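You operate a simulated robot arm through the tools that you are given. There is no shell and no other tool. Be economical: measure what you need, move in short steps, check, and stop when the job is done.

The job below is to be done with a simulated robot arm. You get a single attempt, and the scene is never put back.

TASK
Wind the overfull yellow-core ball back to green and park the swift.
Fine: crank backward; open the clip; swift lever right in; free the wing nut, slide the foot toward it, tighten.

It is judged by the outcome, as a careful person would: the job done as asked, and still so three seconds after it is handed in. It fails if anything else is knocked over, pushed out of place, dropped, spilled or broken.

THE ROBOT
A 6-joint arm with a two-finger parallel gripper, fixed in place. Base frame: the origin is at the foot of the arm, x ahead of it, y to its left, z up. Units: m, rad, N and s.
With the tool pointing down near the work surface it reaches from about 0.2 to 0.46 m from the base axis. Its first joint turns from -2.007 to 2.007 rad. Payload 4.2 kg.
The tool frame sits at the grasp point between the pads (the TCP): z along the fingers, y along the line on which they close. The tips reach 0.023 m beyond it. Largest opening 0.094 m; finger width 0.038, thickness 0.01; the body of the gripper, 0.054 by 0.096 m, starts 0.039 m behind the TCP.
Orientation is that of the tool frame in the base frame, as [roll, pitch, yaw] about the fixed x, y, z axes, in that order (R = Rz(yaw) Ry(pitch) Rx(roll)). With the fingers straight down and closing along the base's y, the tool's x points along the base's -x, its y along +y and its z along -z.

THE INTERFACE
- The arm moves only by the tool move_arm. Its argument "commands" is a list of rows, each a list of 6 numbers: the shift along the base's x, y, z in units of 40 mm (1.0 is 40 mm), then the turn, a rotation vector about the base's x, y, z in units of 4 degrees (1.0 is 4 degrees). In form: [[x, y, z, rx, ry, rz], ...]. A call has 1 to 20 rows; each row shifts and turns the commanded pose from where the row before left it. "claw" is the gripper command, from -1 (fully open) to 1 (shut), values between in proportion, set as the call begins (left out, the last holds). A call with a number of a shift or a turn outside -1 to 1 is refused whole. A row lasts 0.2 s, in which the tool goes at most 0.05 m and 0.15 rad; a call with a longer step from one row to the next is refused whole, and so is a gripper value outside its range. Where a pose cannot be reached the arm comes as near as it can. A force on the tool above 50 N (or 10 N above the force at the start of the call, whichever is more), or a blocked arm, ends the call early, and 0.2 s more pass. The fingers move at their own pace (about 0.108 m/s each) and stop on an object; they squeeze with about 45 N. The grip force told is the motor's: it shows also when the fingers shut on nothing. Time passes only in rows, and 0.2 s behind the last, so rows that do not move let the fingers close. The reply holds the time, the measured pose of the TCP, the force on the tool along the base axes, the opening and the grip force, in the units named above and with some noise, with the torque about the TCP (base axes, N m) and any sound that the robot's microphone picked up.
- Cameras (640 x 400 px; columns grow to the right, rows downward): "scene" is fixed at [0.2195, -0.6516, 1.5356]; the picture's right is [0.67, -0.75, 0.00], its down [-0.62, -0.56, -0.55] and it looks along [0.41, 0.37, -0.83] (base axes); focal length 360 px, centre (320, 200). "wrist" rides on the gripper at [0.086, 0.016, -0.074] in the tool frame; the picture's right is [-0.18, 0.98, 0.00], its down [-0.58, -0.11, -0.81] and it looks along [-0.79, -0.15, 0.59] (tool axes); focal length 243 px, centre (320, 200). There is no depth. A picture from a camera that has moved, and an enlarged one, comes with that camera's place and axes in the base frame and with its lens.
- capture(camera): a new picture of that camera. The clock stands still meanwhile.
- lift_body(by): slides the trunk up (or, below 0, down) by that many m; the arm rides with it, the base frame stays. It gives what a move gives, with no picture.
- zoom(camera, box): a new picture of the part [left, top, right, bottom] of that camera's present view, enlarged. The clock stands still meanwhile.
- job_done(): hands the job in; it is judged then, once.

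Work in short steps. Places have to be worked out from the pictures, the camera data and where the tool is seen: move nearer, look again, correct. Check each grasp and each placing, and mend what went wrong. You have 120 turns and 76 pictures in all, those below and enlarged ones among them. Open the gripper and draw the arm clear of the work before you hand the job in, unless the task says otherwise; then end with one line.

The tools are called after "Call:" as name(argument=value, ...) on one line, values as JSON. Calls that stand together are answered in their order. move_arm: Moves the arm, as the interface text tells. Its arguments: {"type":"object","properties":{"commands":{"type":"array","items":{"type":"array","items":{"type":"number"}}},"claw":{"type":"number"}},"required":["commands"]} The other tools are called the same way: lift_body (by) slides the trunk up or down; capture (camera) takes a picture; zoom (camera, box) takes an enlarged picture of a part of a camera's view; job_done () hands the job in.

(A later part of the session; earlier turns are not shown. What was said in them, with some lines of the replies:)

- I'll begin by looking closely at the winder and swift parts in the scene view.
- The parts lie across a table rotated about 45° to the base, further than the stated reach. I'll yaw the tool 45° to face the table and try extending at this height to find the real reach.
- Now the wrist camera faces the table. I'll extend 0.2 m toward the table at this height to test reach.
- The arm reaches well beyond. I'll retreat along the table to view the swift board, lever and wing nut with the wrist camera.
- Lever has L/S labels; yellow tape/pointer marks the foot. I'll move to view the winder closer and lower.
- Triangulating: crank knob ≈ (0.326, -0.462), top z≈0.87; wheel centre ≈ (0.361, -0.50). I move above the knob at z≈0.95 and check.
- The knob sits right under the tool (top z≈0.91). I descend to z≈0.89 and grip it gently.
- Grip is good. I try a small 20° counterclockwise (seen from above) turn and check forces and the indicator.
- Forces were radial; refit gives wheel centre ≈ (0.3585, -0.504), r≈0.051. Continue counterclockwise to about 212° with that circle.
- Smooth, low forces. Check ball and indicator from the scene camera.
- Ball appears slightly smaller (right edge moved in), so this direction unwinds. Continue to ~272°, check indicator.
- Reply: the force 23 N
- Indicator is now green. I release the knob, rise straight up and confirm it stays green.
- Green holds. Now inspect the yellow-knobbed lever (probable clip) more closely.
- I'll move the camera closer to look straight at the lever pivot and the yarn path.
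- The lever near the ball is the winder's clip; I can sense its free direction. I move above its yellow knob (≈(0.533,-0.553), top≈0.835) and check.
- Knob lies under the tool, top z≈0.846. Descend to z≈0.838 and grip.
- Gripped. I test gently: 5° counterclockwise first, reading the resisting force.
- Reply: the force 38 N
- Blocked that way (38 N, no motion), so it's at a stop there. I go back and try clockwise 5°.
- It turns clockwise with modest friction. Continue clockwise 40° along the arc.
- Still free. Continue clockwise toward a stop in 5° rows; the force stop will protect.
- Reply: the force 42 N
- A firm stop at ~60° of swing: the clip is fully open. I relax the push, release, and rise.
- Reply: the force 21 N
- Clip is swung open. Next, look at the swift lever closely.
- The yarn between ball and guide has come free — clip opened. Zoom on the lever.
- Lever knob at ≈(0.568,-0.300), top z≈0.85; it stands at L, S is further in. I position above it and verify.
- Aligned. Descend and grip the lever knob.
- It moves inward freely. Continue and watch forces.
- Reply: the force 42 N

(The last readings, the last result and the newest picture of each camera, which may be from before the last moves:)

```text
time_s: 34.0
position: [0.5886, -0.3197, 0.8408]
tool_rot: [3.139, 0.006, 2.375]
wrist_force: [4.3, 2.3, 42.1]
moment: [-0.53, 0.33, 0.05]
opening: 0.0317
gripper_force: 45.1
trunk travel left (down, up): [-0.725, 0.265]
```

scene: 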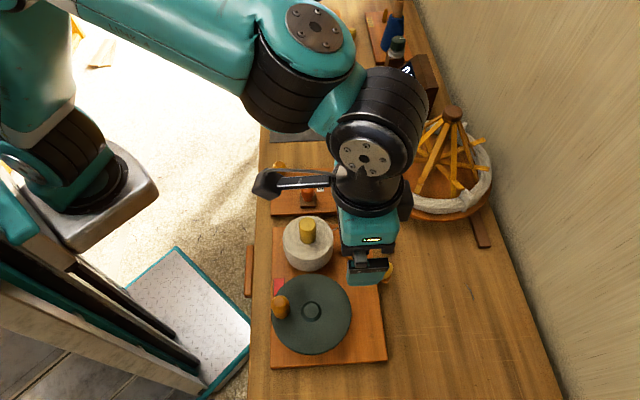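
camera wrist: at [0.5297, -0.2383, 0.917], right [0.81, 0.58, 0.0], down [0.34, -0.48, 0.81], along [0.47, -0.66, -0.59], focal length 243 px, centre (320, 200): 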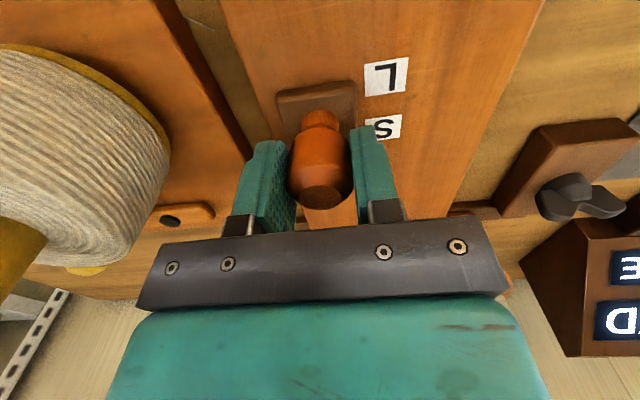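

It's a flat slide, so my lowering pushed on it. Raise back 3 mm and keep going inward.

Call:
move_arm(commands=[[0, 0, 0.08, 0, 0, 0], [0.07, -0.07, 0, 0, 0, 0], [0.07, -0.07, 0, 0, 0, 0], [0, 0, 0, 0, 0, 0]])

Call:
capture(camera="wrist")

```text
time_s: 35.0
position: [0.5915, -0.3239, 0.8404]
tool_rot: [3.141, -0.003, 2.374]
wrist_force: [2.8, 6.7, -1.8]
moment: [0.36, -0.24, 0.33]
opening: 0.0313
gripper_force: 45.0
trunk travel left (down, up): [-0.725, 0.265]
```

```text
34 pictures are left
camera wrist: at [0.5428, -0.2517, 0.9153], right [0.81, 0.58, 0.0], down [0.35, -0.48, 0.8], along [0.47, -0.66, -0.59], focal length 243 px, centre (320, 200)
```

wrist: 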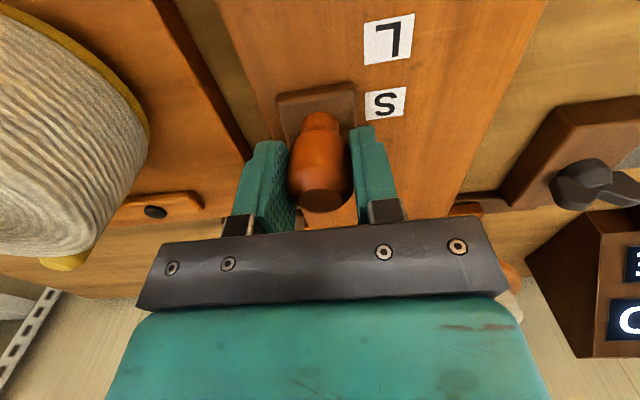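

The block slides with the knob, now next to S. Continue to find the end stop ("right in").

Call:
move_arm(commands=[[0.07, -0.07, 0, 0, 0, 0], [0.07, -0.07, 0, 0, 0, 0], [0, 0, 0, 0, 0, 0]])

```text
time_s: 35.8
position: [0.598, -0.3299, 0.8417]
tool_rot: [3.141, -0.004, 2.375]
wrist_force: [6.9, 7.6, -19.2]
moment: [0.96, 0.14, 0.08]
opening: 0.0318
gripper_force: 44.9
trunk travel left (down, up): [-0.725, 0.265]
```

Call:
move_arm(commands=[[0.07, -0.07, 0, 0, 0, 0], [0.07, -0.07, 0, 0, 0, 0], [0.07, -0.07, 0, 0, 0, 0], [0, 0, 0, 0, 0, 0]])

Call:
capture(camera="wrist")

```text
time_s: 36.8
position: [0.6066, -0.3401, 0.8411]
tool_rot: [3.141, -0.004, 2.372]
wrist_force: [6.2, 8.1, -40.9]
moment: [0.48, -0.45, 0.02]
opening: 0.032
gripper_force: 44.9
trunk travel left (down, up): [-0.725, 0.265]
```

```text
33 pictures are left
camera wrist: at [0.5581, -0.2672, 0.9156], right [0.81, 0.58, 0.0], down [0.35, -0.48, 0.8], along [0.47, -0.66, -0.59], focal length 243 px, centre (320, 200)
```

wrist: 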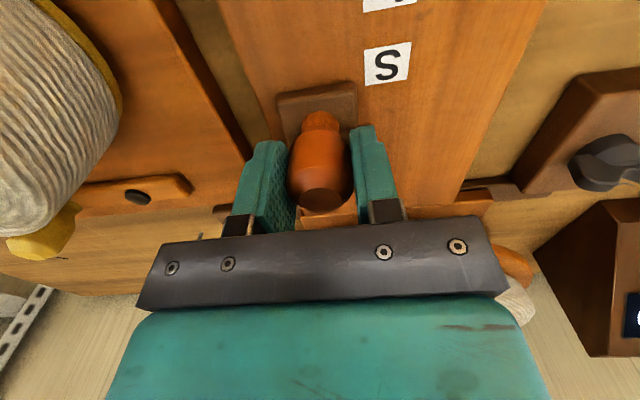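

Still sliding past S. Ease the vertical load by 1.5 mm and continue to the stop.

Call:
move_arm(commands=[[0, 0, -0.04, 0, 0, 0], [0.07, -0.07, 0, 0, 0, 0], [0.07, -0.07, 0, 0, 0, 0], [0.07, -0.07, 0, 0, 0, 0], [0, 0, 0, 0, 0, 0]])

Call:
zoom(camera="scene", box=[280, 100, 500, 240])

```text
time_s: 38.0
position: [0.6164, -0.3464, 0.8397]
tool_rot: [3.141, 0.0, 2.374]
wrist_force: [3.2, 4.0, -5.6]
moment: [1.27, 0.39, 0.11]
opening: 0.0315
gripper_force: 44.9
trunk travel left (down, up): [-0.725, 0.265]
```

```text
2.86 times, centred on (390, 170) of scene
camera zoom: at [0.2195, -0.6516, 1.5356], right [0.67, -0.75, 0.0], down [-0.62, -0.56, -0.55], along [0.41, 0.37, -0.83], focal length 1030 px, centre (120, 286)
```

zoom: 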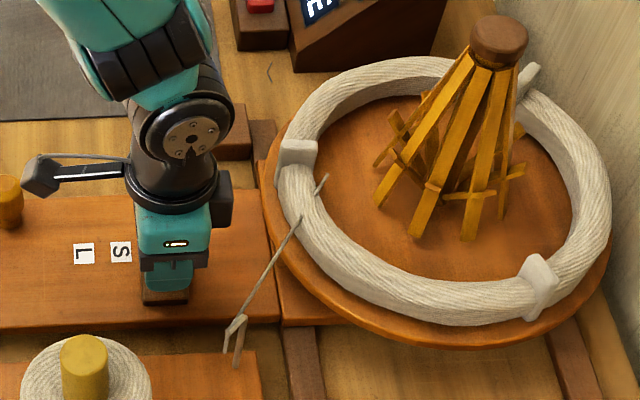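

The lever is folding the umbrella swift — correct. Continue inward to the stop.

Call:
move_arm(commands=[[0.07, -0.07, 0, 0, 0, 0], [0.07, -0.07, 0, 0, 0, 0], [0.07, -0.07, 0, 0, 0, 0], [0, 0, 0, 0, 0, 0]])

```text
time_s: 39.0
position: [0.6239, -0.3555, 0.8419]
tool_rot: [3.141, 0.0, 2.372]
wrist_force: [2.0, 1.8, -11.0]
moment: [-0.27, -1.19, -0.25]
opening: 0.0317
gripper_force: 44.7
trunk travel left (down, up): [-0.725, 0.265]
```

Call:
move_arm(commands=[[0.07, -0.07, 0, 0, 0, 0], [0.07, -0.07, 0, 0, 0, 0], [0.07, -0.07, 0, 0, 0, 0], [0, 0, 0, 0, 0, 0]])

Call:
zoom(camera="scene", box=[280, 100, 500, 240])

```text
time_s: 40.0
position: [0.6276, -0.3605, 0.8404]
tool_rot: [-3.14, -0.011, 2.374]
wrist_force: [-28.8, 28.4, 8.1]
moment: [0.77, -0.25, 0.0]
opening: 0.032
gripper_force: 45.3
trunk travel left (down, up): [-0.725, 0.265]
```

```text
2.86 times, centred on (390, 170) of scene
camera zoom: at [0.2195, -0.6516, 1.5356], right [0.67, -0.75, 0.0], down [-0.62, -0.56, -0.55], along [0.41, 0.37, -0.83], focal length 1030 px, centre (120, 286)
```

zoom: 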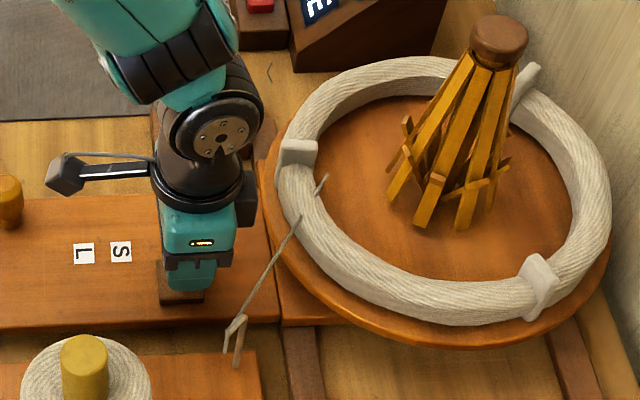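

End stop reached (40 N, no more travel) and the swift is folded. Relax, release and rise.

Call:
move_arm(commands=[[-0.09, 0.09, 0, 0, 0, 0], [0, 0, 0, 0, 0, 0]])

Call:
move_arm(commands=[[0, 0, 0, 0, 0, 0], [0, 0, 0, 0, 0, 0], [0, 0, 0.5, 0, 0, 0], [0, 0, 0.9, 0, 0, 0], [0, 0, 0.9, 0, 0, 0], [0, 0, 0.9, 0, 0, 0], [0, 0, 0.9, 0, 0, 0]], claw=-0.3)

Call:
capture(camera="wrist")

```text
time_s: 40.6
position: [0.6294, -0.3606, 0.8401]
tool_rot: [3.141, 0.001, 2.375]
wrist_force: [-10.4, 7.6, -6.1]
moment: [1.32, 0.38, 0.2]
opening: 0.0317
gripper_force: 44.6
trunk travel left (down, up): [-0.725, 0.265]
```

```text
time_s: 42.2
position: [0.6293, -0.3605, 1.0051]
tool_rot: [-3.141, -0.001, 2.373]
wrist_force: [0.4, -0.1, -0.8]
moment: [0.01, 0.01, 0.0]
opening: 0.0611
gripper_force: 0.0
trunk travel left (down, up): [-0.725, 0.265]
```

```text
30 pictures are left
camera wrist: at [0.5798, -0.2879, 1.0794], right [0.81, 0.58, 0.0], down [0.34, -0.48, 0.81], along [0.47, -0.66, -0.59], focal length 243 px, centre (320, 200)
```

wrist: 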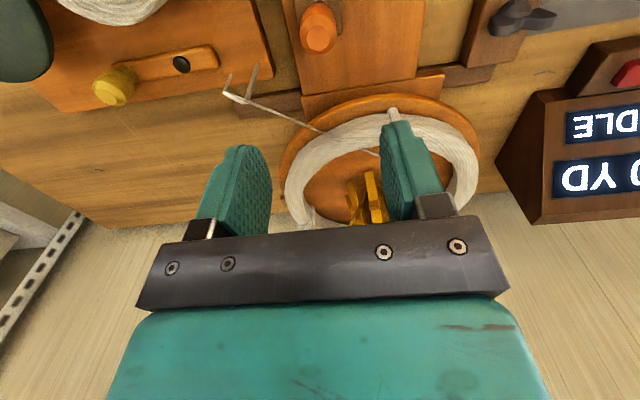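

Next, the wing nut at ≈(0.774,-0.254,0.80), its wing lying along the table's length. I move above it while yawing −90° so the fingers straddle the wing and leave room for CCW turning.

Call:
move_arm(commands=[[0, 0, 0, 0, 0, -1], [0, 0, 0, 0, 0, -1], [0.1, 0.1, 0, 0, 0, -1], [0.2, 0.15, 0, 0, 0, -1], [0.2, 0.15, 0, 0, 0, -1], [0.2, 0.15, 0, 0, 0, -1], [0.2, 0.15, 0, 0, 0, -1], [0.2, 0.15, 0, 0, 0, -1], [0.2, 0.15, 0, 0, 0, -1], [0.2, 0.15, 0, 0, 0, -1], [0.2, 0.15, 0, 0, 0, -1], [0.2, 0.15, 0, 0, 0, -1], [0.2, 0.15, 0, 0, 0, -1], [0.2, 0.15, 0, 0, 0, -1], [0.2, 0.15, 0, 0, 0, -1], [0.2, 0.15, 0, 0, 0, -1], [0.2, 0.15, 0, 0, 0, -1], [0.2, 0.15, 0, 0, 0, -1], [0.2, 0.15, 0, 0, 0, -1], [0.2, 0.15, 0, 0, 0, -1]])

Call:
move_arm(commands=[[0.1, 0.02, 0, 0, 0, -1], [0, 0, 0, 0, 0, -1], [0, 0, 0, 0, 0, -0.5]])

Call:
capture(camera="wrist")

Call:
capture(camera="scene")

```text
time_s: 46.4
position: [0.7683, -0.2551, 1.0049]
tool_rot: [-3.141, 0.0, 0.974]
wrist_force: [-0.8, 0.1, 0.2]
moment: [-0.03, 0.0, 0.0]
opening: 0.0612
gripper_force: 0.0
trunk travel left (down, up): [-0.725, 0.265]
```

```text
time_s: 47.2
position: [0.7724, -0.2546, 1.0056]
tool_rot: [-3.141, 0.0, 0.803]
wrist_force: [0.2, 0.4, 0.4]
moment: [-0.03, 0.01, -0.03]
opening: 0.0609
gripper_force: 0.0
trunk travel left (down, up): [-0.725, 0.265]
```

```text
29 pictures are left
camera wrist: at [0.8455, -0.2018, 1.0793], right [0.58, -0.82, 0.0], down [-0.48, -0.34, 0.81], along [-0.66, -0.47, -0.59], focal length 243 px, centre (320, 200)
```

wrist: 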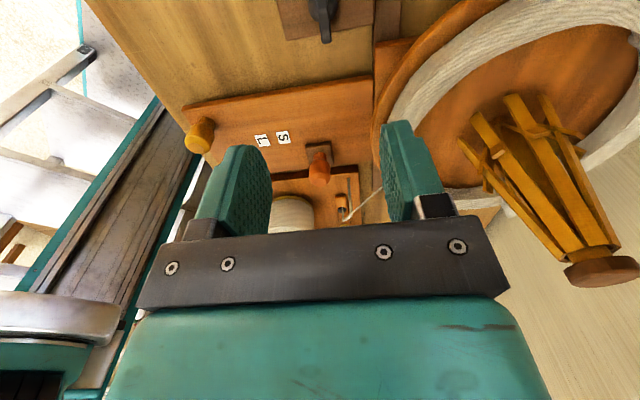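

```text
28 pictures are left
```

scene: 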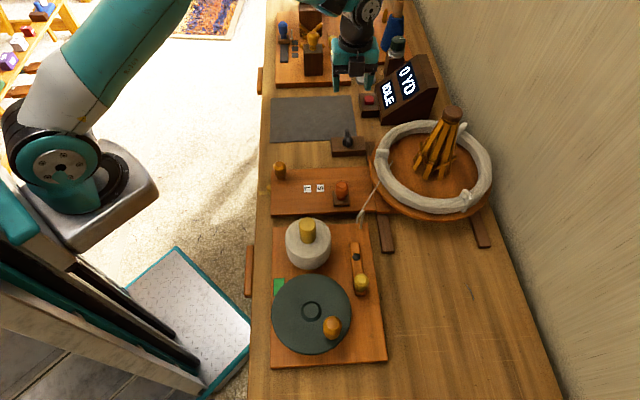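

Lower to z≈0.92 to bring the wing nut into view.

Call:
move_arm(commands=[[0, 0, -0.7, 0, 0, 0], [0, 0, -0.7, 0, 0, 0], [0, 0, -0.7, 0, 0, 0]])

Call:
zoom(camera="wrist", box=[200, 0, 440, 150])

Call:
zoom(camera="scene", box=[310, 80, 430, 190])

```text
time_s: 48.0
position: [0.774, -0.2529, 0.9232]
tool_rot: [-3.141, -0.001, 0.804]
wrist_force: [-0.6, -0.6, 0.3]
moment: [0.0, -0.04, 0.01]
opening: 0.0612
gripper_force: 0.0
trunk travel left (down, up): [-0.725, 0.265]
```

```text
2.67 times, centred on (320, 75) of wrist
camera zoom: at [0.847, -0.2011, 0.9968], right [0.58, -0.81, 0.0], down [-0.48, -0.34, 0.81], along [-0.66, -0.47, -0.59], focal length 647 px, centre (320, 533)
```

zoom: 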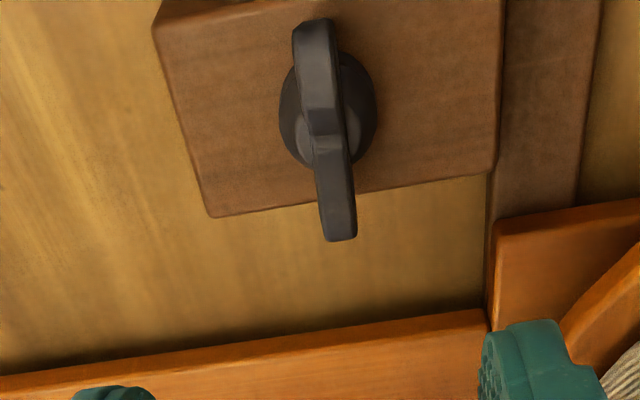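

```text
3.64 times, centred on (370, 135) of scene
camera zoom: at [0.2195, -0.6516, 1.5356], right [0.67, -0.75, 0.0], down [-0.62, -0.56, -0.55], along [0.41, 0.37, -0.83], focal length 1311 px, centre (138, 436)
```

zoom: 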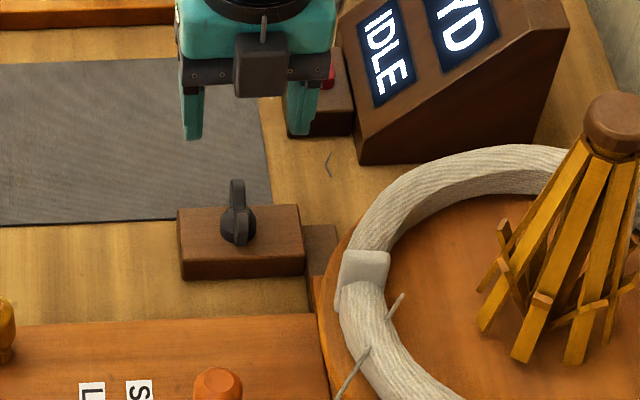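

Wing centre refined to ≈(0.784,-0.2465), z≈0.806. Shift over it and lower to z≈0.84, then look.

Call:
move_arm(commands=[[0.25, 0.16, 0, 0, 0, 0], [0, 0, -0.7, 0, 0, 0], [0, 0, -0.7, 0, 0, 0], [0, 0, -0.65, 0, 0, 0]])

Call:
zoom(camera="wrist", box=[200, 50, 440, 250])

Call:
zoom(camera="scene", box=[310, 80, 430, 190])

```text
time_s: 49.0
position: [0.7828, -0.2473, 0.8391]
tool_rot: [-3.141, 0.001, 0.803]
wrist_force: [0.6, -0.7, 0.1]
moment: [-0.01, -0.04, -0.01]
opening: 0.0615
gripper_force: 0.1
trunk travel left (down, up): [-0.725, 0.265]
```

```text
2.00 times, centred on (320, 150) of wrist
camera zoom: at [0.8556, -0.1957, 0.9134], right [0.58, -0.81, 0.0], down [-0.48, -0.34, 0.81], along [-0.66, -0.47, -0.59], focal length 485 px, centre (320, 300)
```

zoom: 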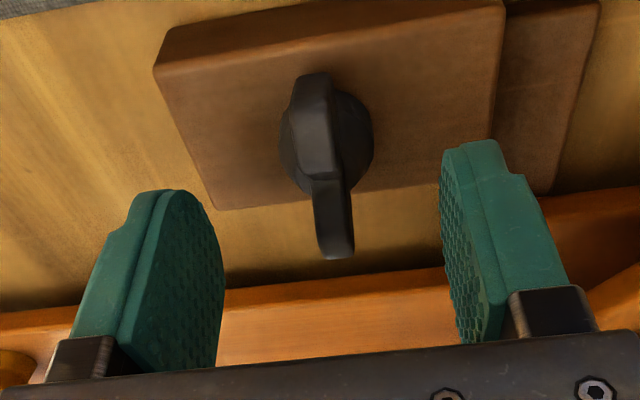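

```text
3.64 times, centred on (370, 135) of scene
camera zoom: at [0.2195, -0.6516, 1.5356], right [0.67, -0.75, 0.0], down [-0.62, -0.56, -0.55], along [0.41, 0.37, -0.83], focal length 1311 px, centre (138, 436)
```

zoom: 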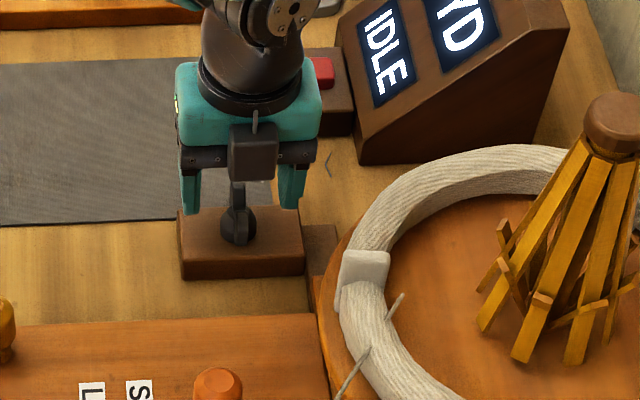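

Hub axis agrees with the TCP's xy. Lower another 16 mm and close on the wing gently.

Call:
move_arm(commands=[[0, 0, -0.2, 0, 0, 0], [0, 0, -0.2, 0, 0, 0], [0, 0, 0, 0, 0, 0]])

Call:
move_arm(commands=[[0, 0, 0, 0, 0, 0], [0, 0, 0, 0, 0, 0], [0, 0, 0, 0, 0, 0]], claw=1)

Call:
zoom(camera="wrist", box=[200, 50, 440, 250])

```text
time_s: 49.8
position: [0.7822, -0.2474, 0.8228]
tool_rot: [-3.141, -0.002, 0.802]
wrist_force: [0.0, 1.0, -0.3]
moment: [0.04, -0.03, 0.02]
opening: 0.0612
gripper_force: 0.1
trunk travel left (down, up): [-0.725, 0.265]
```

```text
time_s: 50.6
position: [0.7852, -0.2478, 0.8233]
tool_rot: [3.138, -0.001, 0.803]
wrist_force: [15.8, -10.0, -3.3]
moment: [0.21, -0.04, 0.03]
opening: 0.0099
gripper_force: 44.9
trunk travel left (down, up): [-0.725, 0.265]
```

```text
2.00 times, centred on (320, 150) of wrist
camera zoom: at [0.8571, -0.1965, 0.8977], right [0.58, -0.82, 0.0], down [-0.49, -0.34, 0.81], along [-0.66, -0.47, -0.59], focal length 485 px, centre (320, 300)
```

zoom: 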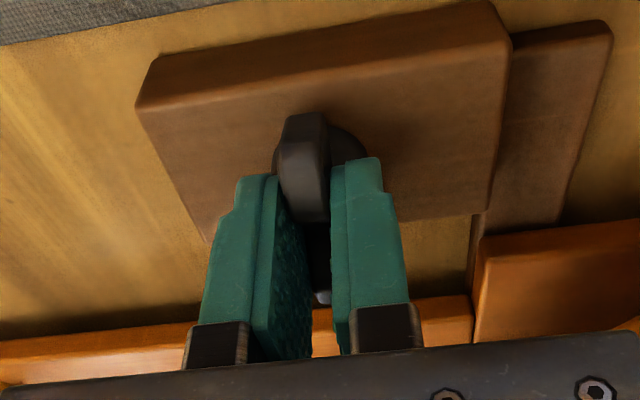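

Wing is gripped (10 mm) and centred, slight side load; I shift 1.5 mm to relieve and rotate CCW 24° to loosen.

Call:
move_arm(commands=[[0.05, -0.04, 0, 0, 0, 0], [0, 0, 0, 0, 0, 1], [0, 0, 0, 0, 0, 1], [0, 0, 0, 0, 0, 1], [0, 0, 0, 0, 0, 1], [0, 0, 0, 0, 0, 1], [0, 0, 0, 0, 0, 1], [0, 0, 0, 0, 0, 0]])

```text
time_s: 52.4
position: [0.7852, -0.2469, 0.8233]
tool_rot: [-3.141, 0.001, 1.223]
wrist_force: [-7.8, 3.6, 4.8]
moment: [0.43, -0.24, 0.01]
opening: 0.01
gripper_force: 44.7
trunk travel left (down, up): [-0.725, 0.265]
```

Turning freely with low torque. Continue CCW to about 90° total.

Call:
move_arm(commands=[[-0.02, 0.01, 0, 0, 0, 1], [0, 0, 0, 0, 0, 1], [0, 0, 0, 0, 0, 1], [0, 0, 0, 0, 0, 1], [0, 0, 0, 0, 0, 1], [0, 0, 0, 0, 0, 1], [0, 0, 0, 0, 0, 1], [0, 0, 0, 0, 0, 1], [0, 0, 0, 0, 0, 0]])

Call:
move_arm(commands=[[0, 0, 0, 0, 0, 1], [0, 0, 0, 0, 0, 1], [0, 0, 0, 0, 0, 1], [0, 0, 0, 0, 0, 1], [0, 0, 0, 0, 0, 1], [0, 0, 0, 0, 0, 1], [0, 0, 0, 0, 0, 1], [0, 0, 0, 0, 0, 1], [0, 0, 0, 0, 0, 0]])

Call:
capture(camera="wrist")

```text
time_s: 54.4
position: [0.7842, -0.2484, 0.8235]
tool_rot: [3.141, 0.0, 1.782]
wrist_force: [-5.6, 2.7, 4.6]
moment: [-0.54, 0.04, 0.01]
opening: 0.0096
gripper_force: 44.9
trunk travel left (down, up): [-0.725, 0.265]
```

```text
time_s: 56.4
position: [0.7835, -0.2483, 0.8226]
tool_rot: [3.14, -0.003, 2.341]
wrist_force: [-12.7, 1.2, -2.8]
moment: [-0.91, -0.93, 0.0]
opening: 0.0098
gripper_force: 44.8
trunk travel left (down, up): [-0.725, 0.265]
```

```text
22 pictures are left
camera wrist: at [0.7359, -0.1741, 0.8976], right [0.83, 0.55, 0.0], down [0.33, -0.49, 0.81], along [0.44, -0.67, -0.59], focal length 243 px, centre (320, 200)
```

wrist: 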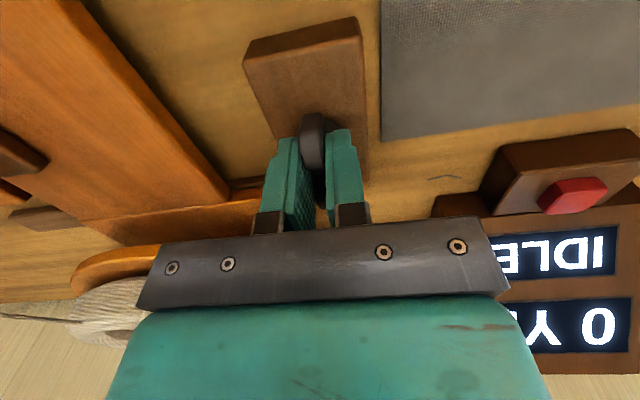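

At 88° no stop yet. I keep going CCW until it resists.

Call:
move_arm(commands=[[0, 0, 0, 0, 0, 1], [0, 0, 0, 0, 0, 1], [0, 0, 0, 0, 0, 1], [0, 0, 0, 0, 0, 1], [0, 0, 0, 0, 0, 1], [0, 0, 0, 0, 0, 1], [0, 0, 0, 0, 0, 1], [0, 0, 0, 0, 0, 1], [0, 0, 0, 0, 0, 0]])

```text
time_s: 58.4
position: [0.7823, -0.2486, 0.8246]
tool_rot: [-3.141, -0.003, 2.899]
wrist_force: [-20.8, -2.0, 3.1]
moment: [0.11, 0.71, 0.05]
opening: 0.0099
gripper_force: 44.3
trunk travel left (down, up): [-0.725, 0.265]
```

Call:
move_arm(commands=[[-0.05, 0, 0, 0, 0, 1], [0, 0, 0, 0, 0, 1], [0, 0, 0, 0, 0, 1], [0, 0, 0, 0, 0, 1], [0, 0, 0, 0, 0, 1], [0, 0, 0, 0, 0, 1], [0, 0, 0, 0, 0, 1], [0, 0, 0, 0, 0, 1], [0, 0, 0, 0, 0, 0]])

```text
time_s: 60.4
position: [0.7837, -0.248, 0.8242]
tool_rot: [-3.141, 0.002, -2.828]
wrist_force: [2.1, -9.1, -2.6]
moment: [0.06, -0.73, -1.82]
opening: 0.0118
gripper_force: 45.2
trunk travel left (down, up): [-0.725, 0.265]
```

Torque rises to 1.8 N·m: loosened to its stop at ~150°. Back off a little, release and rise.

Call:
move_arm(commands=[[0, 0, 0, 0, 0, -1], [0, 0, 0, 0, 0, 0]])

Call:
move_arm(commands=[[0, 0, 0, 0, 0, 0], [0, 0, 0, 0, 0, 0], [0, 0, 0.5, 0, 0, 0], [0, 0, 0.9, 0, 0, 0], [0, 0, 0.9, 0, 0, 0], [0, 0, 0.9, 0, 0, 0], [0, 0, 0.9, 0, 0, 0]], claw=-0.3)

Call:
zoom(camera="scene", box=[250, 110, 420, 230])

```text
time_s: 61.0
position: [0.7828, -0.2487, 0.8238]
tool_rot: [-3.141, 0.003, -2.895]
wrist_force: [9.9, -14.7, -1.7]
moment: [-0.19, 0.51, 0.02]
opening: 0.0097
gripper_force: 44.8
trunk travel left (down, up): [-0.725, 0.265]
```

```text
time_s: 62.6
position: [0.7805, -0.2473, 0.9869]
tool_rot: [3.141, 0.001, -2.897]
wrist_force: [0.4, 0.3, -0.4]
moment: [0.01, -0.02, 0.02]
opening: 0.0612
gripper_force: 0.0
trunk travel left (down, up): [-0.725, 0.265]
```

```text
3.33 times, centred on (335, 170) of scene
camera zoom: at [0.2195, -0.6516, 1.5356], right [0.67, -0.75, 0.0], down [-0.62, -0.56, -0.55], along [0.41, 0.37, -0.83], focal length 1202 px, centre (270, 300)
```

zoom: 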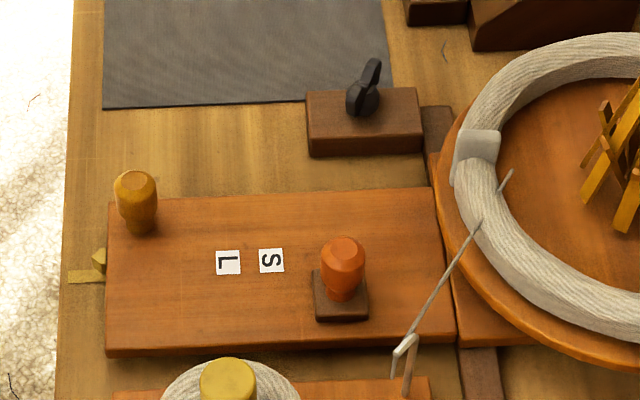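

Nut is loose. Now to the foot's amber handle at ≈(0.578,-0.195), top≈0.838; move above it while yawing back.

Call:
move_arm(commands=[[-0.338, 0.087, 0, 0, 0, -1], [-0.338, 0.087, 0, 0, 0, -1], [-0.338, 0.087, 0, 0, 0, -1], [-0.338, 0.087, 0, 0, 0, -1], [-0.338, 0.087, 0, 0, 0, -1], [-0.338, 0.087, 0, 0, 0, -1], [-0.338, 0.087, 0, 0, 0, -1], [-0.338, 0.087, 0, 0, 0, -1], [-0.338, 0.087, 0, 0, 0, -1], [-0.338, 0.087, 0, 0, 0, -1], [-0.338, 0.087, 0, 0, 0, -1], [-0.338, 0.087, 0, 0, 0, -1], [-0.338, 0.087, -0.5, 0, 0, -1], [-0.338, 0.087, -0.5, 0, 0, -1], [-0.338, 0.087, -0.5, 0, 0, -0.5]])

Call:
capture(camera="wrist")

```text
time_s: 65.8
position: [0.5791, -0.1943, 0.9289]
tool_rot: [3.141, -0.002, 2.372]
wrist_force: [-0.1, 0.4, 0.1]
moment: [0.0, -0.02, -0.01]
opening: 0.0611
gripper_force: 0.1
trunk travel left (down, up): [-0.725, 0.265]
```

```text
20 pictures are left
camera wrist: at [0.5292, -0.1215, 1.0019], right [0.82, 0.58, 0.0], down [0.34, -0.48, 0.81], along [0.47, -0.66, -0.59], focal length 243 px, centre (320, 200)
```

wrist: 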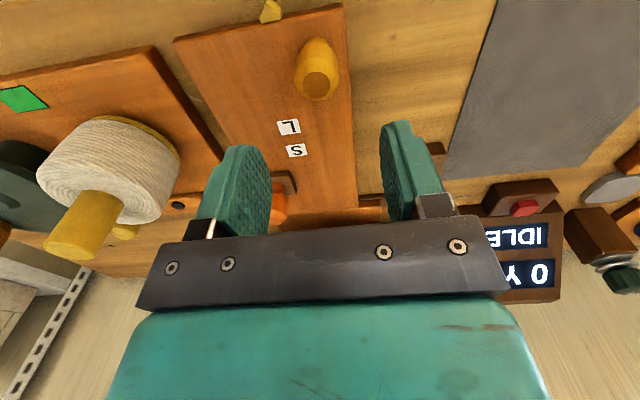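

Aligned over the handle. Descend, grip, and push 8 mm toward the wing nut (+x,+y).

Call:
move_arm(commands=[[0, 0, -0.8, 0, 0, 0], [0, 0, -0.8, 0, 0, 0], [0, 0, -0.75, 0, 0, 0]])

Call:
move_arm(commands=[[0, 0, 0, 0, 0, 0], [0, 0, 0, 0, 0, 0], [0, 0, 0, 0, 0, 0]], claw=1)

Call:
move_arm(commands=[[0.07, 0.07, 0, 0, 0, 0], [0.07, 0.07, 0, 0, 0, 0], [0, 0, 0, 0, 0, 0]])

```text
time_s: 66.6
position: [0.5801, -0.195, 0.8364]
tool_rot: [-3.141, 0.001, 2.372]
wrist_force: [-0.8, 0.0, -0.5]
moment: [-0.02, -0.02, 0.0]
opening: 0.061
gripper_force: 0.1
trunk travel left (down, up): [-0.725, 0.265]
```

```text
time_s: 67.4
position: [0.5806, -0.1959, 0.8351]
tool_rot: [3.141, 0.0, 2.375]
wrist_force: [-0.2, -2.1, -8.1]
moment: [-0.11, -0.74, -0.18]
opening: 0.0318
gripper_force: 45.1
trunk travel left (down, up): [-0.725, 0.265]
```

```text
time_s: 68.2
position: [0.5858, -0.1898, 0.8364]
tool_rot: [-3.142, 0.003, 2.373]
wrist_force: [3.3, -4.7, 17.8]
moment: [0.28, 1.39, -0.15]
opening: 0.0317
gripper_force: 45.2
trunk travel left (down, up): [-0.725, 0.265]
```

It slides with it. Continue 16 mm more in small rows.

Call:
move_arm(commands=[[0.07, 0.07, 0, 0, 0, 0], [0.07, 0.07, 0, 0, 0, 0], [0.07, 0.07, 0, 0, 0, 0], [0.07, 0.07, 0, 0, 0, 0], [0, 0, 0, 0, 0, 0]])

Call:
zoom(camera="scene", box=[250, 90, 500, 250])

```text
time_s: 69.4
position: [0.5966, -0.1792, 0.8333]
tool_rot: [3.14, 0.003, 2.375]
wrist_force: [10.1, -8.6, 38.1]
moment: [-0.55, 0.29, 0.06]
opening: 0.0318
gripper_force: 44.6
trunk travel left (down, up): [-0.725, 0.265]
```

```text
2.50 times, centred on (375, 170) of scene
camera zoom: at [0.2195, -0.6516, 1.5356], right [0.67, -0.75, 0.0], down [-0.62, -0.56, -0.55], along [0.41, 0.37, -0.83], focal length 901 px, centre (182, 275)
```

zoom: 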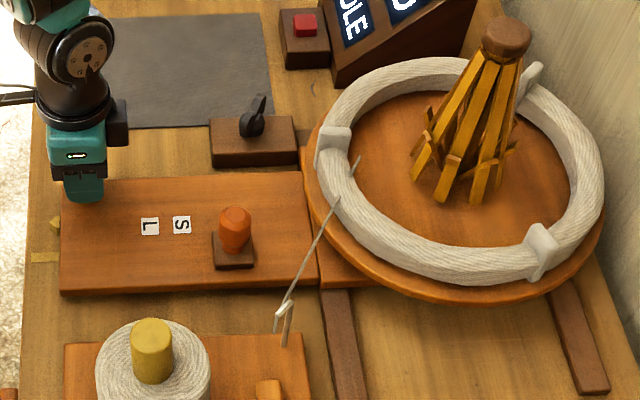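

The foot and swift slide together. Continue to the stop, easing z by 1.5 mm.

Call:
move_arm(commands=[[0, 0, 0.04, 0, 0, 0], [0.05, 0.05, 0, 0, 0, 0], [0.05, 0.05, 0, 0, 0, 0], [0.05, 0.05, 0, 0, 0, 0], [0.05, 0.05, 0, 0, 0, 0], [0, 0, 0, 0, 0, 0]])

Call:
zoom(camera="scene", box=[250, 110, 420, 230])

```text
time_s: 70.8
position: [0.6047, -0.1723, 0.8348]
tool_rot: [-3.141, 0.0, 2.371]
wrist_force: [15.2, -16.1, 11.5]
moment: [-0.41, 0.39, -0.25]
opening: 0.0317
gripper_force: 45.0
trunk travel left (down, up): [-0.725, 0.265]
```

```text
3.33 times, centred on (335, 170) of scene
camera zoom: at [0.2195, -0.6516, 1.5356], right [0.67, -0.75, 0.0], down [-0.62, -0.56, -0.55], along [0.41, 0.37, -0.83], focal length 1202 px, centre (270, 300)
```

zoom: 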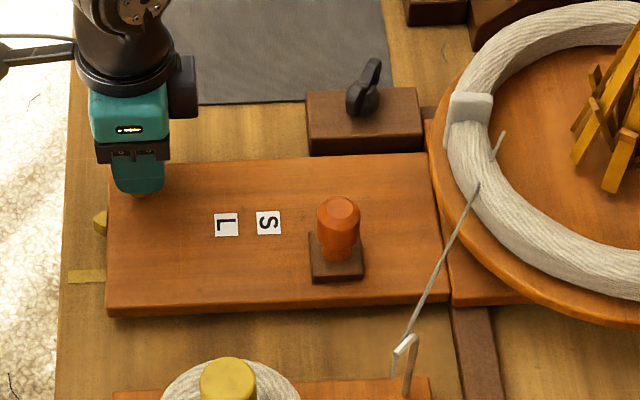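

Nearly touching the block. Relieve sideways load 1 mm and push gently until resistance.

Call:
move_arm(commands=[[0.04, -0.04, 0, 0, 0, 0], [0.05, 0.05, 0, 0, 0, 0], [0.05, 0.05, 0, 0, 0, 0], [0, 0, 0, 0, 0, 0]])

```text
time_s: 71.8
position: [0.608, -0.1683, 0.8335]
tool_rot: [3.142, -0.006, 2.375]
wrist_force: [-3.2, 0.8, 3.7]
moment: [0.54, -0.35, -0.06]
opening: 0.0317
gripper_force: 45.1
trunk travel left (down, up): [-0.725, 0.265]
```

Call:
move_arm(commands=[[0.05, 0.05, 0, 0, 0, 0], [0.05, 0.05, 0, 0, 0, 0], [0.05, 0.05, 0, 0, 0, 0], [0, 0, 0, 0, 0, 0]])

```text
time_s: 72.8
position: [0.6145, -0.1609, 0.8339]
tool_rot: [-3.141, -0.006, 2.375]
wrist_force: [-18.6, 16.6, -0.2]
moment: [0.49, -0.37, -0.12]
opening: 0.0318
gripper_force: 44.6
trunk travel left (down, up): [-0.725, 0.265]
```

Call:
move_arm(commands=[[-0.02, 0.02, 0, 0, 0, 0], [0.05, 0.05, 0, 0, 0, 0], [0.05, 0.05, 0, 0, 0, 0], [0, 0, 0, 0, 0, 0]])

Call:
zoom(camera="scene", box=[250, 90, 500, 250])

Call:
capture(camera="wrist")

```text
time_s: 74.0
position: [0.6152, -0.1612, 0.8342]
tool_rot: [-3.12, 0.0, 2.368]
wrist_force: [-11.9, -20.7, 2.6]
moment: [-0.15, -0.7, 0.12]
opening: 0.0322
gripper_force: 45.5
trunk travel left (down, up): [-0.725, 0.265]
stopped in row 4: the force on the tool passed its limit at 51 N (the readings are from after the stop); the commanded pose is now the measured one
```

```text
2.50 times, centred on (375, 170) of scene
camera zoom: at [0.2195, -0.6516, 1.5356], right [0.67, -0.75, 0.0], down [-0.62, -0.56, -0.55], along [0.41, 0.37, -0.83], focal length 901 px, centre (182, 275)
```

zoom: 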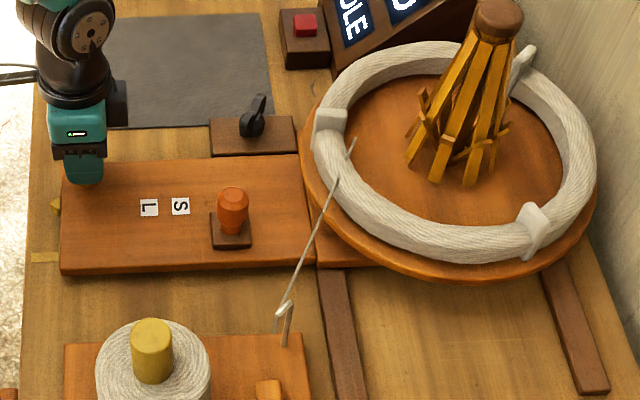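

```text
16 pictures are left
camera wrist: at [0.5664, -0.0879, 0.9077], right [0.82, 0.58, -0.02], down [0.35, -0.47, 0.81], along [0.46, -0.67, -0.59], focal length 243 px, centre (320, 200)
```

wrist: 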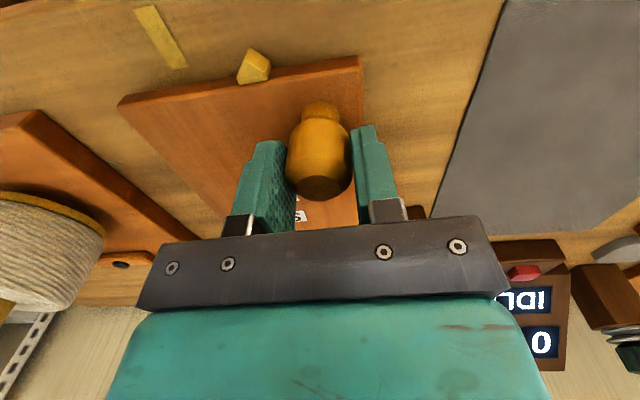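

Hard stop: the foot is against the wing-nut block. Release the handle, rise and go back over the nut with the former grip yaw.

Call:
move_arm(commands=[[0, 0, 0, 0, 0, 0], [0, 0, 0, 0, 0, 0], [0, 0, 0.5, 0, 0, 0], [0, 0, 0.9, 0, 0, 0], [0, 0, 0.9, 0, 0, 0], [0, 0, 0.9, 0, 0, 0], [0, 0, 0.6, 0, 0, 0]], claw=-0.3)

Call:
move_arm(commands=[[0.28, -0.145, 0, 0, 0, 1], [0.28, -0.145, 0, 0, 0, 1], [0.28, -0.145, 0, 0, 0, 1], [0.28, -0.145, 0, 0, 0, 1], [0.28, -0.145, 0, 0, 0, 1], [0.28, -0.145, 0, 0, 0, 1], [0.28, -0.145, 0, 0, 0, 1], [0.28, -0.145, 0, 0, 0, 1], [0.28, -0.145, 0, 0, 0, 1], [0.28, -0.145, 0, 0, 0, 1], [0.28, -0.145, 0, 0, 0, 1], [0.28, -0.145, 0, 0, 0, 1], [0.28, -0.145, 0, 0, 0, 1], [0.28, -0.145, 0, 0, 0, 1], [0.28, -0.145, 0, 0, 0, 0.6]])

```text
time_s: 75.6
position: [0.618, -0.1594, 0.9846]
tool_rot: [-3.13, -0.004, 2.372]
wrist_force: [-0.1, 0.4, 0.6]
moment: [-0.01, 0.01, 0.02]
opening: 0.0613
gripper_force: 0.1
trunk travel left (down, up): [-0.725, 0.265]
```

```text
time_s: 78.8
position: [0.7857, -0.2461, 0.9853]
tool_rot: [-3.129, -0.004, -2.892]
wrist_force: [0.3, 0.4, 0.3]
moment: [0.01, -0.03, -0.01]
opening: 0.0611
gripper_force: 0.1
trunk travel left (down, up): [-0.725, 0.265]
```

Call:
move_arm(commands=[[-0.06, -0.05, -0.7, 0, 0, 0], [0, 0, -0.7, 0, 0, 0], [0, 0, -0.7, 0, 0, 0]])

Call:
zoom(camera="wrist", box=[200, 0, 440, 200])

```text
time_s: 79.6
position: [0.7811, -0.2471, 0.9012]
tool_rot: [-3.131, 0.0, -2.891]
wrist_force: [0.6, -0.3, 0.3]
moment: [-0.02, 0.03, -0.01]
opening: 0.0611
gripper_force: 0.1
trunk travel left (down, up): [-0.725, 0.265]
```

```text
2.00 times, centred on (320, 100) of wrist
camera zoom: at [0.6942, -0.2517, 0.975], right [-0.06, 1.0, -0.01], down [0.59, 0.05, 0.81], along [0.81, 0.04, -0.59], focal length 485 px, centre (320, 400)
```

zoom: 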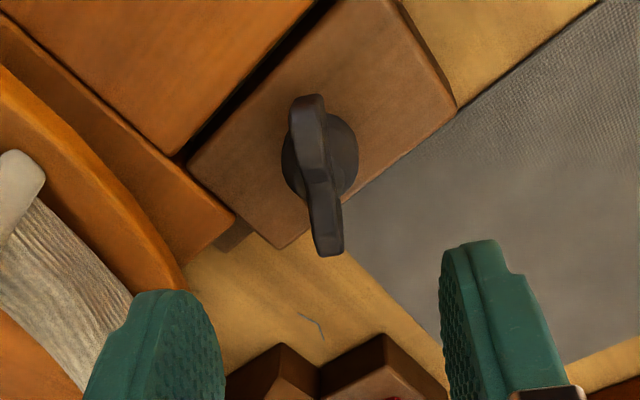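

The wing is aligned between the fingers. Descend to the earlier grip height and close.

Call:
move_arm(commands=[[0.04, -0.04, -0.65, 0, 0, 0], [0, 0, -0.65, 0, 0, 0], [0, 0, -0.63, 0, 0, 0], [0, 0, 0, 0, 0, 0]])

Call:
move_arm(commands=[[0, 0, 0, 0, 0, 0], [0, 0, 0, 0, 0, 0], [0, 0, 0, 0, 0, 0]], claw=1)

Call:
move_arm(commands=[[0, 0, 0, 0, 0, -1], [0, 0, 0, 0, 0, -1], [0, 0, 0, 0, 0, -1], [0, 0, 0, 0, 0, -1], [0, 0, 0, 0, 0, -1], [0, 0, 0, 0, 0, 0]])

```text
time_s: 80.6
position: [0.7825, -0.2474, 0.8245]
tool_rot: [-3.13, -0.001, -2.893]
wrist_force: [-0.9, -0.7, -0.1]
moment: [-0.01, -0.04, -0.03]
opening: 0.0611
gripper_force: 0.0
trunk travel left (down, up): [-0.725, 0.265]
```

```text
time_s: 81.4
position: [0.7831, -0.2477, 0.823]
tool_rot: [-3.129, -0.002, -2.891]
wrist_force: [1.7, -2.0, -0.9]
moment: [0.82, 0.1, 0.02]
opening: 0.0098
gripper_force: 45.1
trunk travel left (down, up): [-0.725, 0.265]
```

```text
time_s: 82.8
position: [0.7837, -0.2494, 0.8223]
tool_rot: [-3.13, -0.005, 3.042]
wrist_force: [5.1, 7.1, -18.5]
moment: [0.79, -1.34, -0.02]
opening: 0.0101
gripper_force: 44.9
trunk travel left (down, up): [-0.725, 0.265]
```

Gripped and turning clockwise. Continue tightening.

Call:
move_arm(commands=[[0.02, 0.01, 0, 0, 0, -1], [0, 0, 0, 0, 0, -1], [0, 0, 0, 0, 0, -1], [0, 0, 0, 0, 0, -1], [0, 0, 0, 0, 0, -1], [0, 0, 0, 0, 0, -1], [0, 0, 0, 0, 0, -1], [0, 0, 0, 0, 0, -1], [0, 0, 0, 0, 0, -1], [0, 0, 0, 0, 0, -1], [0, 0, 0, 0, 0, 0]])

Call:
move_arm(commands=[[0, 0, 0, 0, 0, -1], [0, 0, 0, 0, 0, -1], [0, 0, 0, 0, 0, -1], [0, 0, 0, 0, 0, -1], [0, 0, 0, 0, 0, -1], [0, 0, 0, 0, 0, -1], [0, 0, 0, 0, 0, -1], [0, 0, 0, 0, 0, -1], [0, 0, 0, 0, 0, -1], [0, 0, 0, 0, 0, -1], [0, 0, 0, 0, 0, 0]])

```text
time_s: 85.2
position: [0.7833, -0.2482, 0.8238]
tool_rot: [-3.126, -0.003, 2.343]
wrist_force: [-12.3, 16.0, -15.4]
moment: [0.27, -0.92, -0.05]
opening: 0.0096
gripper_force: 44.8
trunk travel left (down, up): [-0.725, 0.265]
```

```text
time_s: 87.6
position: [0.7837, -0.2486, 0.8238]
tool_rot: [-3.128, -0.004, 1.644]
wrist_force: [-8.2, 10.6, -24.9]
moment: [0.38, -0.77, -0.02]
opening: 0.0102
gripper_force: 44.6
trunk travel left (down, up): [-0.725, 0.265]
```

Call:
move_arm(commands=[[0, 0, -0.02, 0, 0, -1], [0, 0, 0, 0, 0, -1], [0, 0, 0, 0, 0, -1], [0, 0, 0, 0, 0, -1], [0, 0, 0, 0, 0, -1], [0, 0, 0, 0, 0, -1], [0, 0, 0, 0, 0, -1], [0, 0, 0, 0, 0, -1], [0, 0, 0, 0, 0, -1], [0, 0, 0, 0, 0, -1], [0, 0, 0, 0, 0, -1], [0, 0, 0, 0, 0, 0]])

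Call:
move_arm(commands=[[0, 0, 0, 0, 0, -1], [0, 0, 0, 0, 0, -1], [0, 0, 0, 0, 0, 0]])

```text
time_s: 90.2
position: [0.7828, -0.2483, 0.8246]
tool_rot: [-3.131, -0.002, 0.877]
wrist_force: [-9.8, 6.6, -10.6]
moment: [-0.42, -0.54, -0.01]
opening: 0.01
gripper_force: 44.9
trunk travel left (down, up): [-0.725, 0.265]
```

```text
time_s: 91.0
position: [0.7851, -0.2492, 0.8237]
tool_rot: [-3.128, -0.002, 0.739]
wrist_force: [-11.5, 3.3, -9.4]
moment: [-0.25, -0.68, 1.78]
opening: 0.0117
gripper_force: 45.7
trunk travel left (down, up): [-0.725, 0.265]
```

Torque 1.8 N·m the other way: nut is tight at its stop. Release and rise clear.

Call:
move_arm(commands=[[0, 0, 0, 0, 0, 0], [0, 0, 0, 0, 0, 0], [0, 0, 0.5, 0, 0, 0], [0, 0, 0.9, 0, 0, 0], [0, 0, 0.9, 0, 0, 0], [0, 0, 0.9, 0, 0, 0], [0, 0, 0.9, 0, 0, 0]], claw=-0.3)

Call:
move_arm(commands=[[-0.6, 0.6, 0.3, 0, 0, 1], [-0.8, 0.8, 0.3, 0, 0, 1], [-0.8, 0.8, 0.3, 0, 0, 1], [-0.8, 0.8, 0.3, 0, 0, 1], [-0.8, 0.8, 0, 0, 0, 1], [-0.8, 0.8, 0, 0, 0, 1], [-0.8, 0.8, 0, 0, 0, 1], [-0.8, 0.8, 0, 0, 0, 1], [-0.8, 0.8, 0, 0, 0, 1], [-0.5, 0.5, 0, 0, 0, 1]])

Call:
capture(camera="scene")

Call:
zoom(camera="scene", box=[250, 90, 500, 250])

Call:
zoom(camera="scene", box=[240, 200, 440, 380])

```text
time_s: 92.6
position: [0.7854, -0.2499, 0.9875]
tool_rot: [-3.129, -0.002, 0.739]
wrist_force: [1.5, 1.1, -1.0]
moment: [0.05, 0.0, 0.0]
opening: 0.0612
gripper_force: 0.1
trunk travel left (down, up): [-0.725, 0.265]
```

```text
time_s: 94.8
position: [0.4818, 0.0524, 1.0365]
tool_rot: [-3.13, -0.005, 1.435]
wrist_force: [-0.1, -0.8, -0.2]
moment: [0.03, 0.0, 0.0]
opening: 0.0611
gripper_force: 0.0
trunk travel left (down, up): [-0.725, 0.265]
```

```text
14 pictures are left
```

scene: 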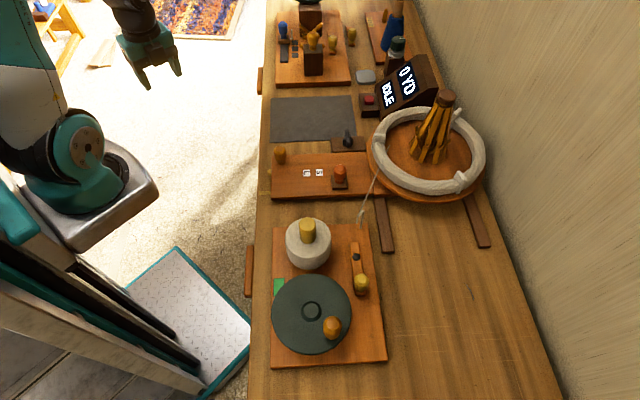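

```text
2.50 times, centred on (375, 170) of scene
camera zoom: at [0.2195, -0.6516, 1.5356], right [0.67, -0.75, 0.0], down [-0.62, -0.56, -0.55], along [0.41, 0.37, -0.83], focal length 901 px, centre (182, 275)
```

zoom: 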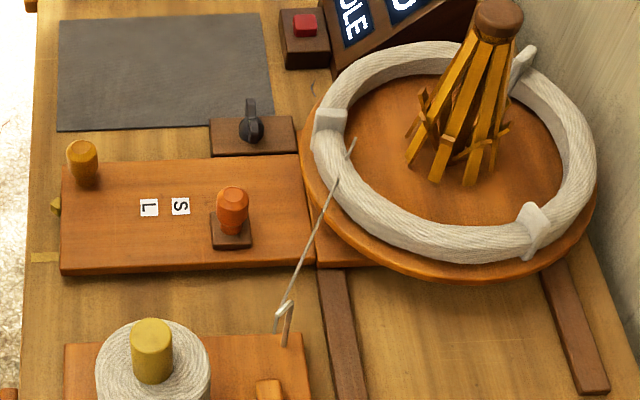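

```text
2.22 times, centred on (340, 290) of scene
camera zoom: at [0.2195, -0.6516, 1.5356], right [0.67, -0.75, 0.0], down [-0.62, -0.56, -0.55], along [0.41, 0.37, -0.83], focal length 801 px, centre (276, 0)
```

zoom: 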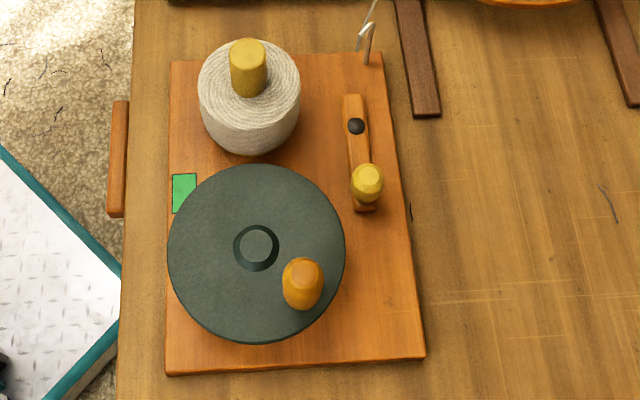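

Everything is where it should be: the indicator is green, the clip open, the swift folded, the foot at its stop, the nut tight and the arm clear. I hand it in.

Call:
job_done()

```text
The job is handed in.
```

I wound the yellow-core ball back until its indicator turned green, then swung the clip fully open. The swift lever is in to its stop with the swift folded, and the foot is at its stop toward the wing nut (a gap of about 5 mm to the nut's block remains). The nut is tight again and the arm is clear; the job is handed in.
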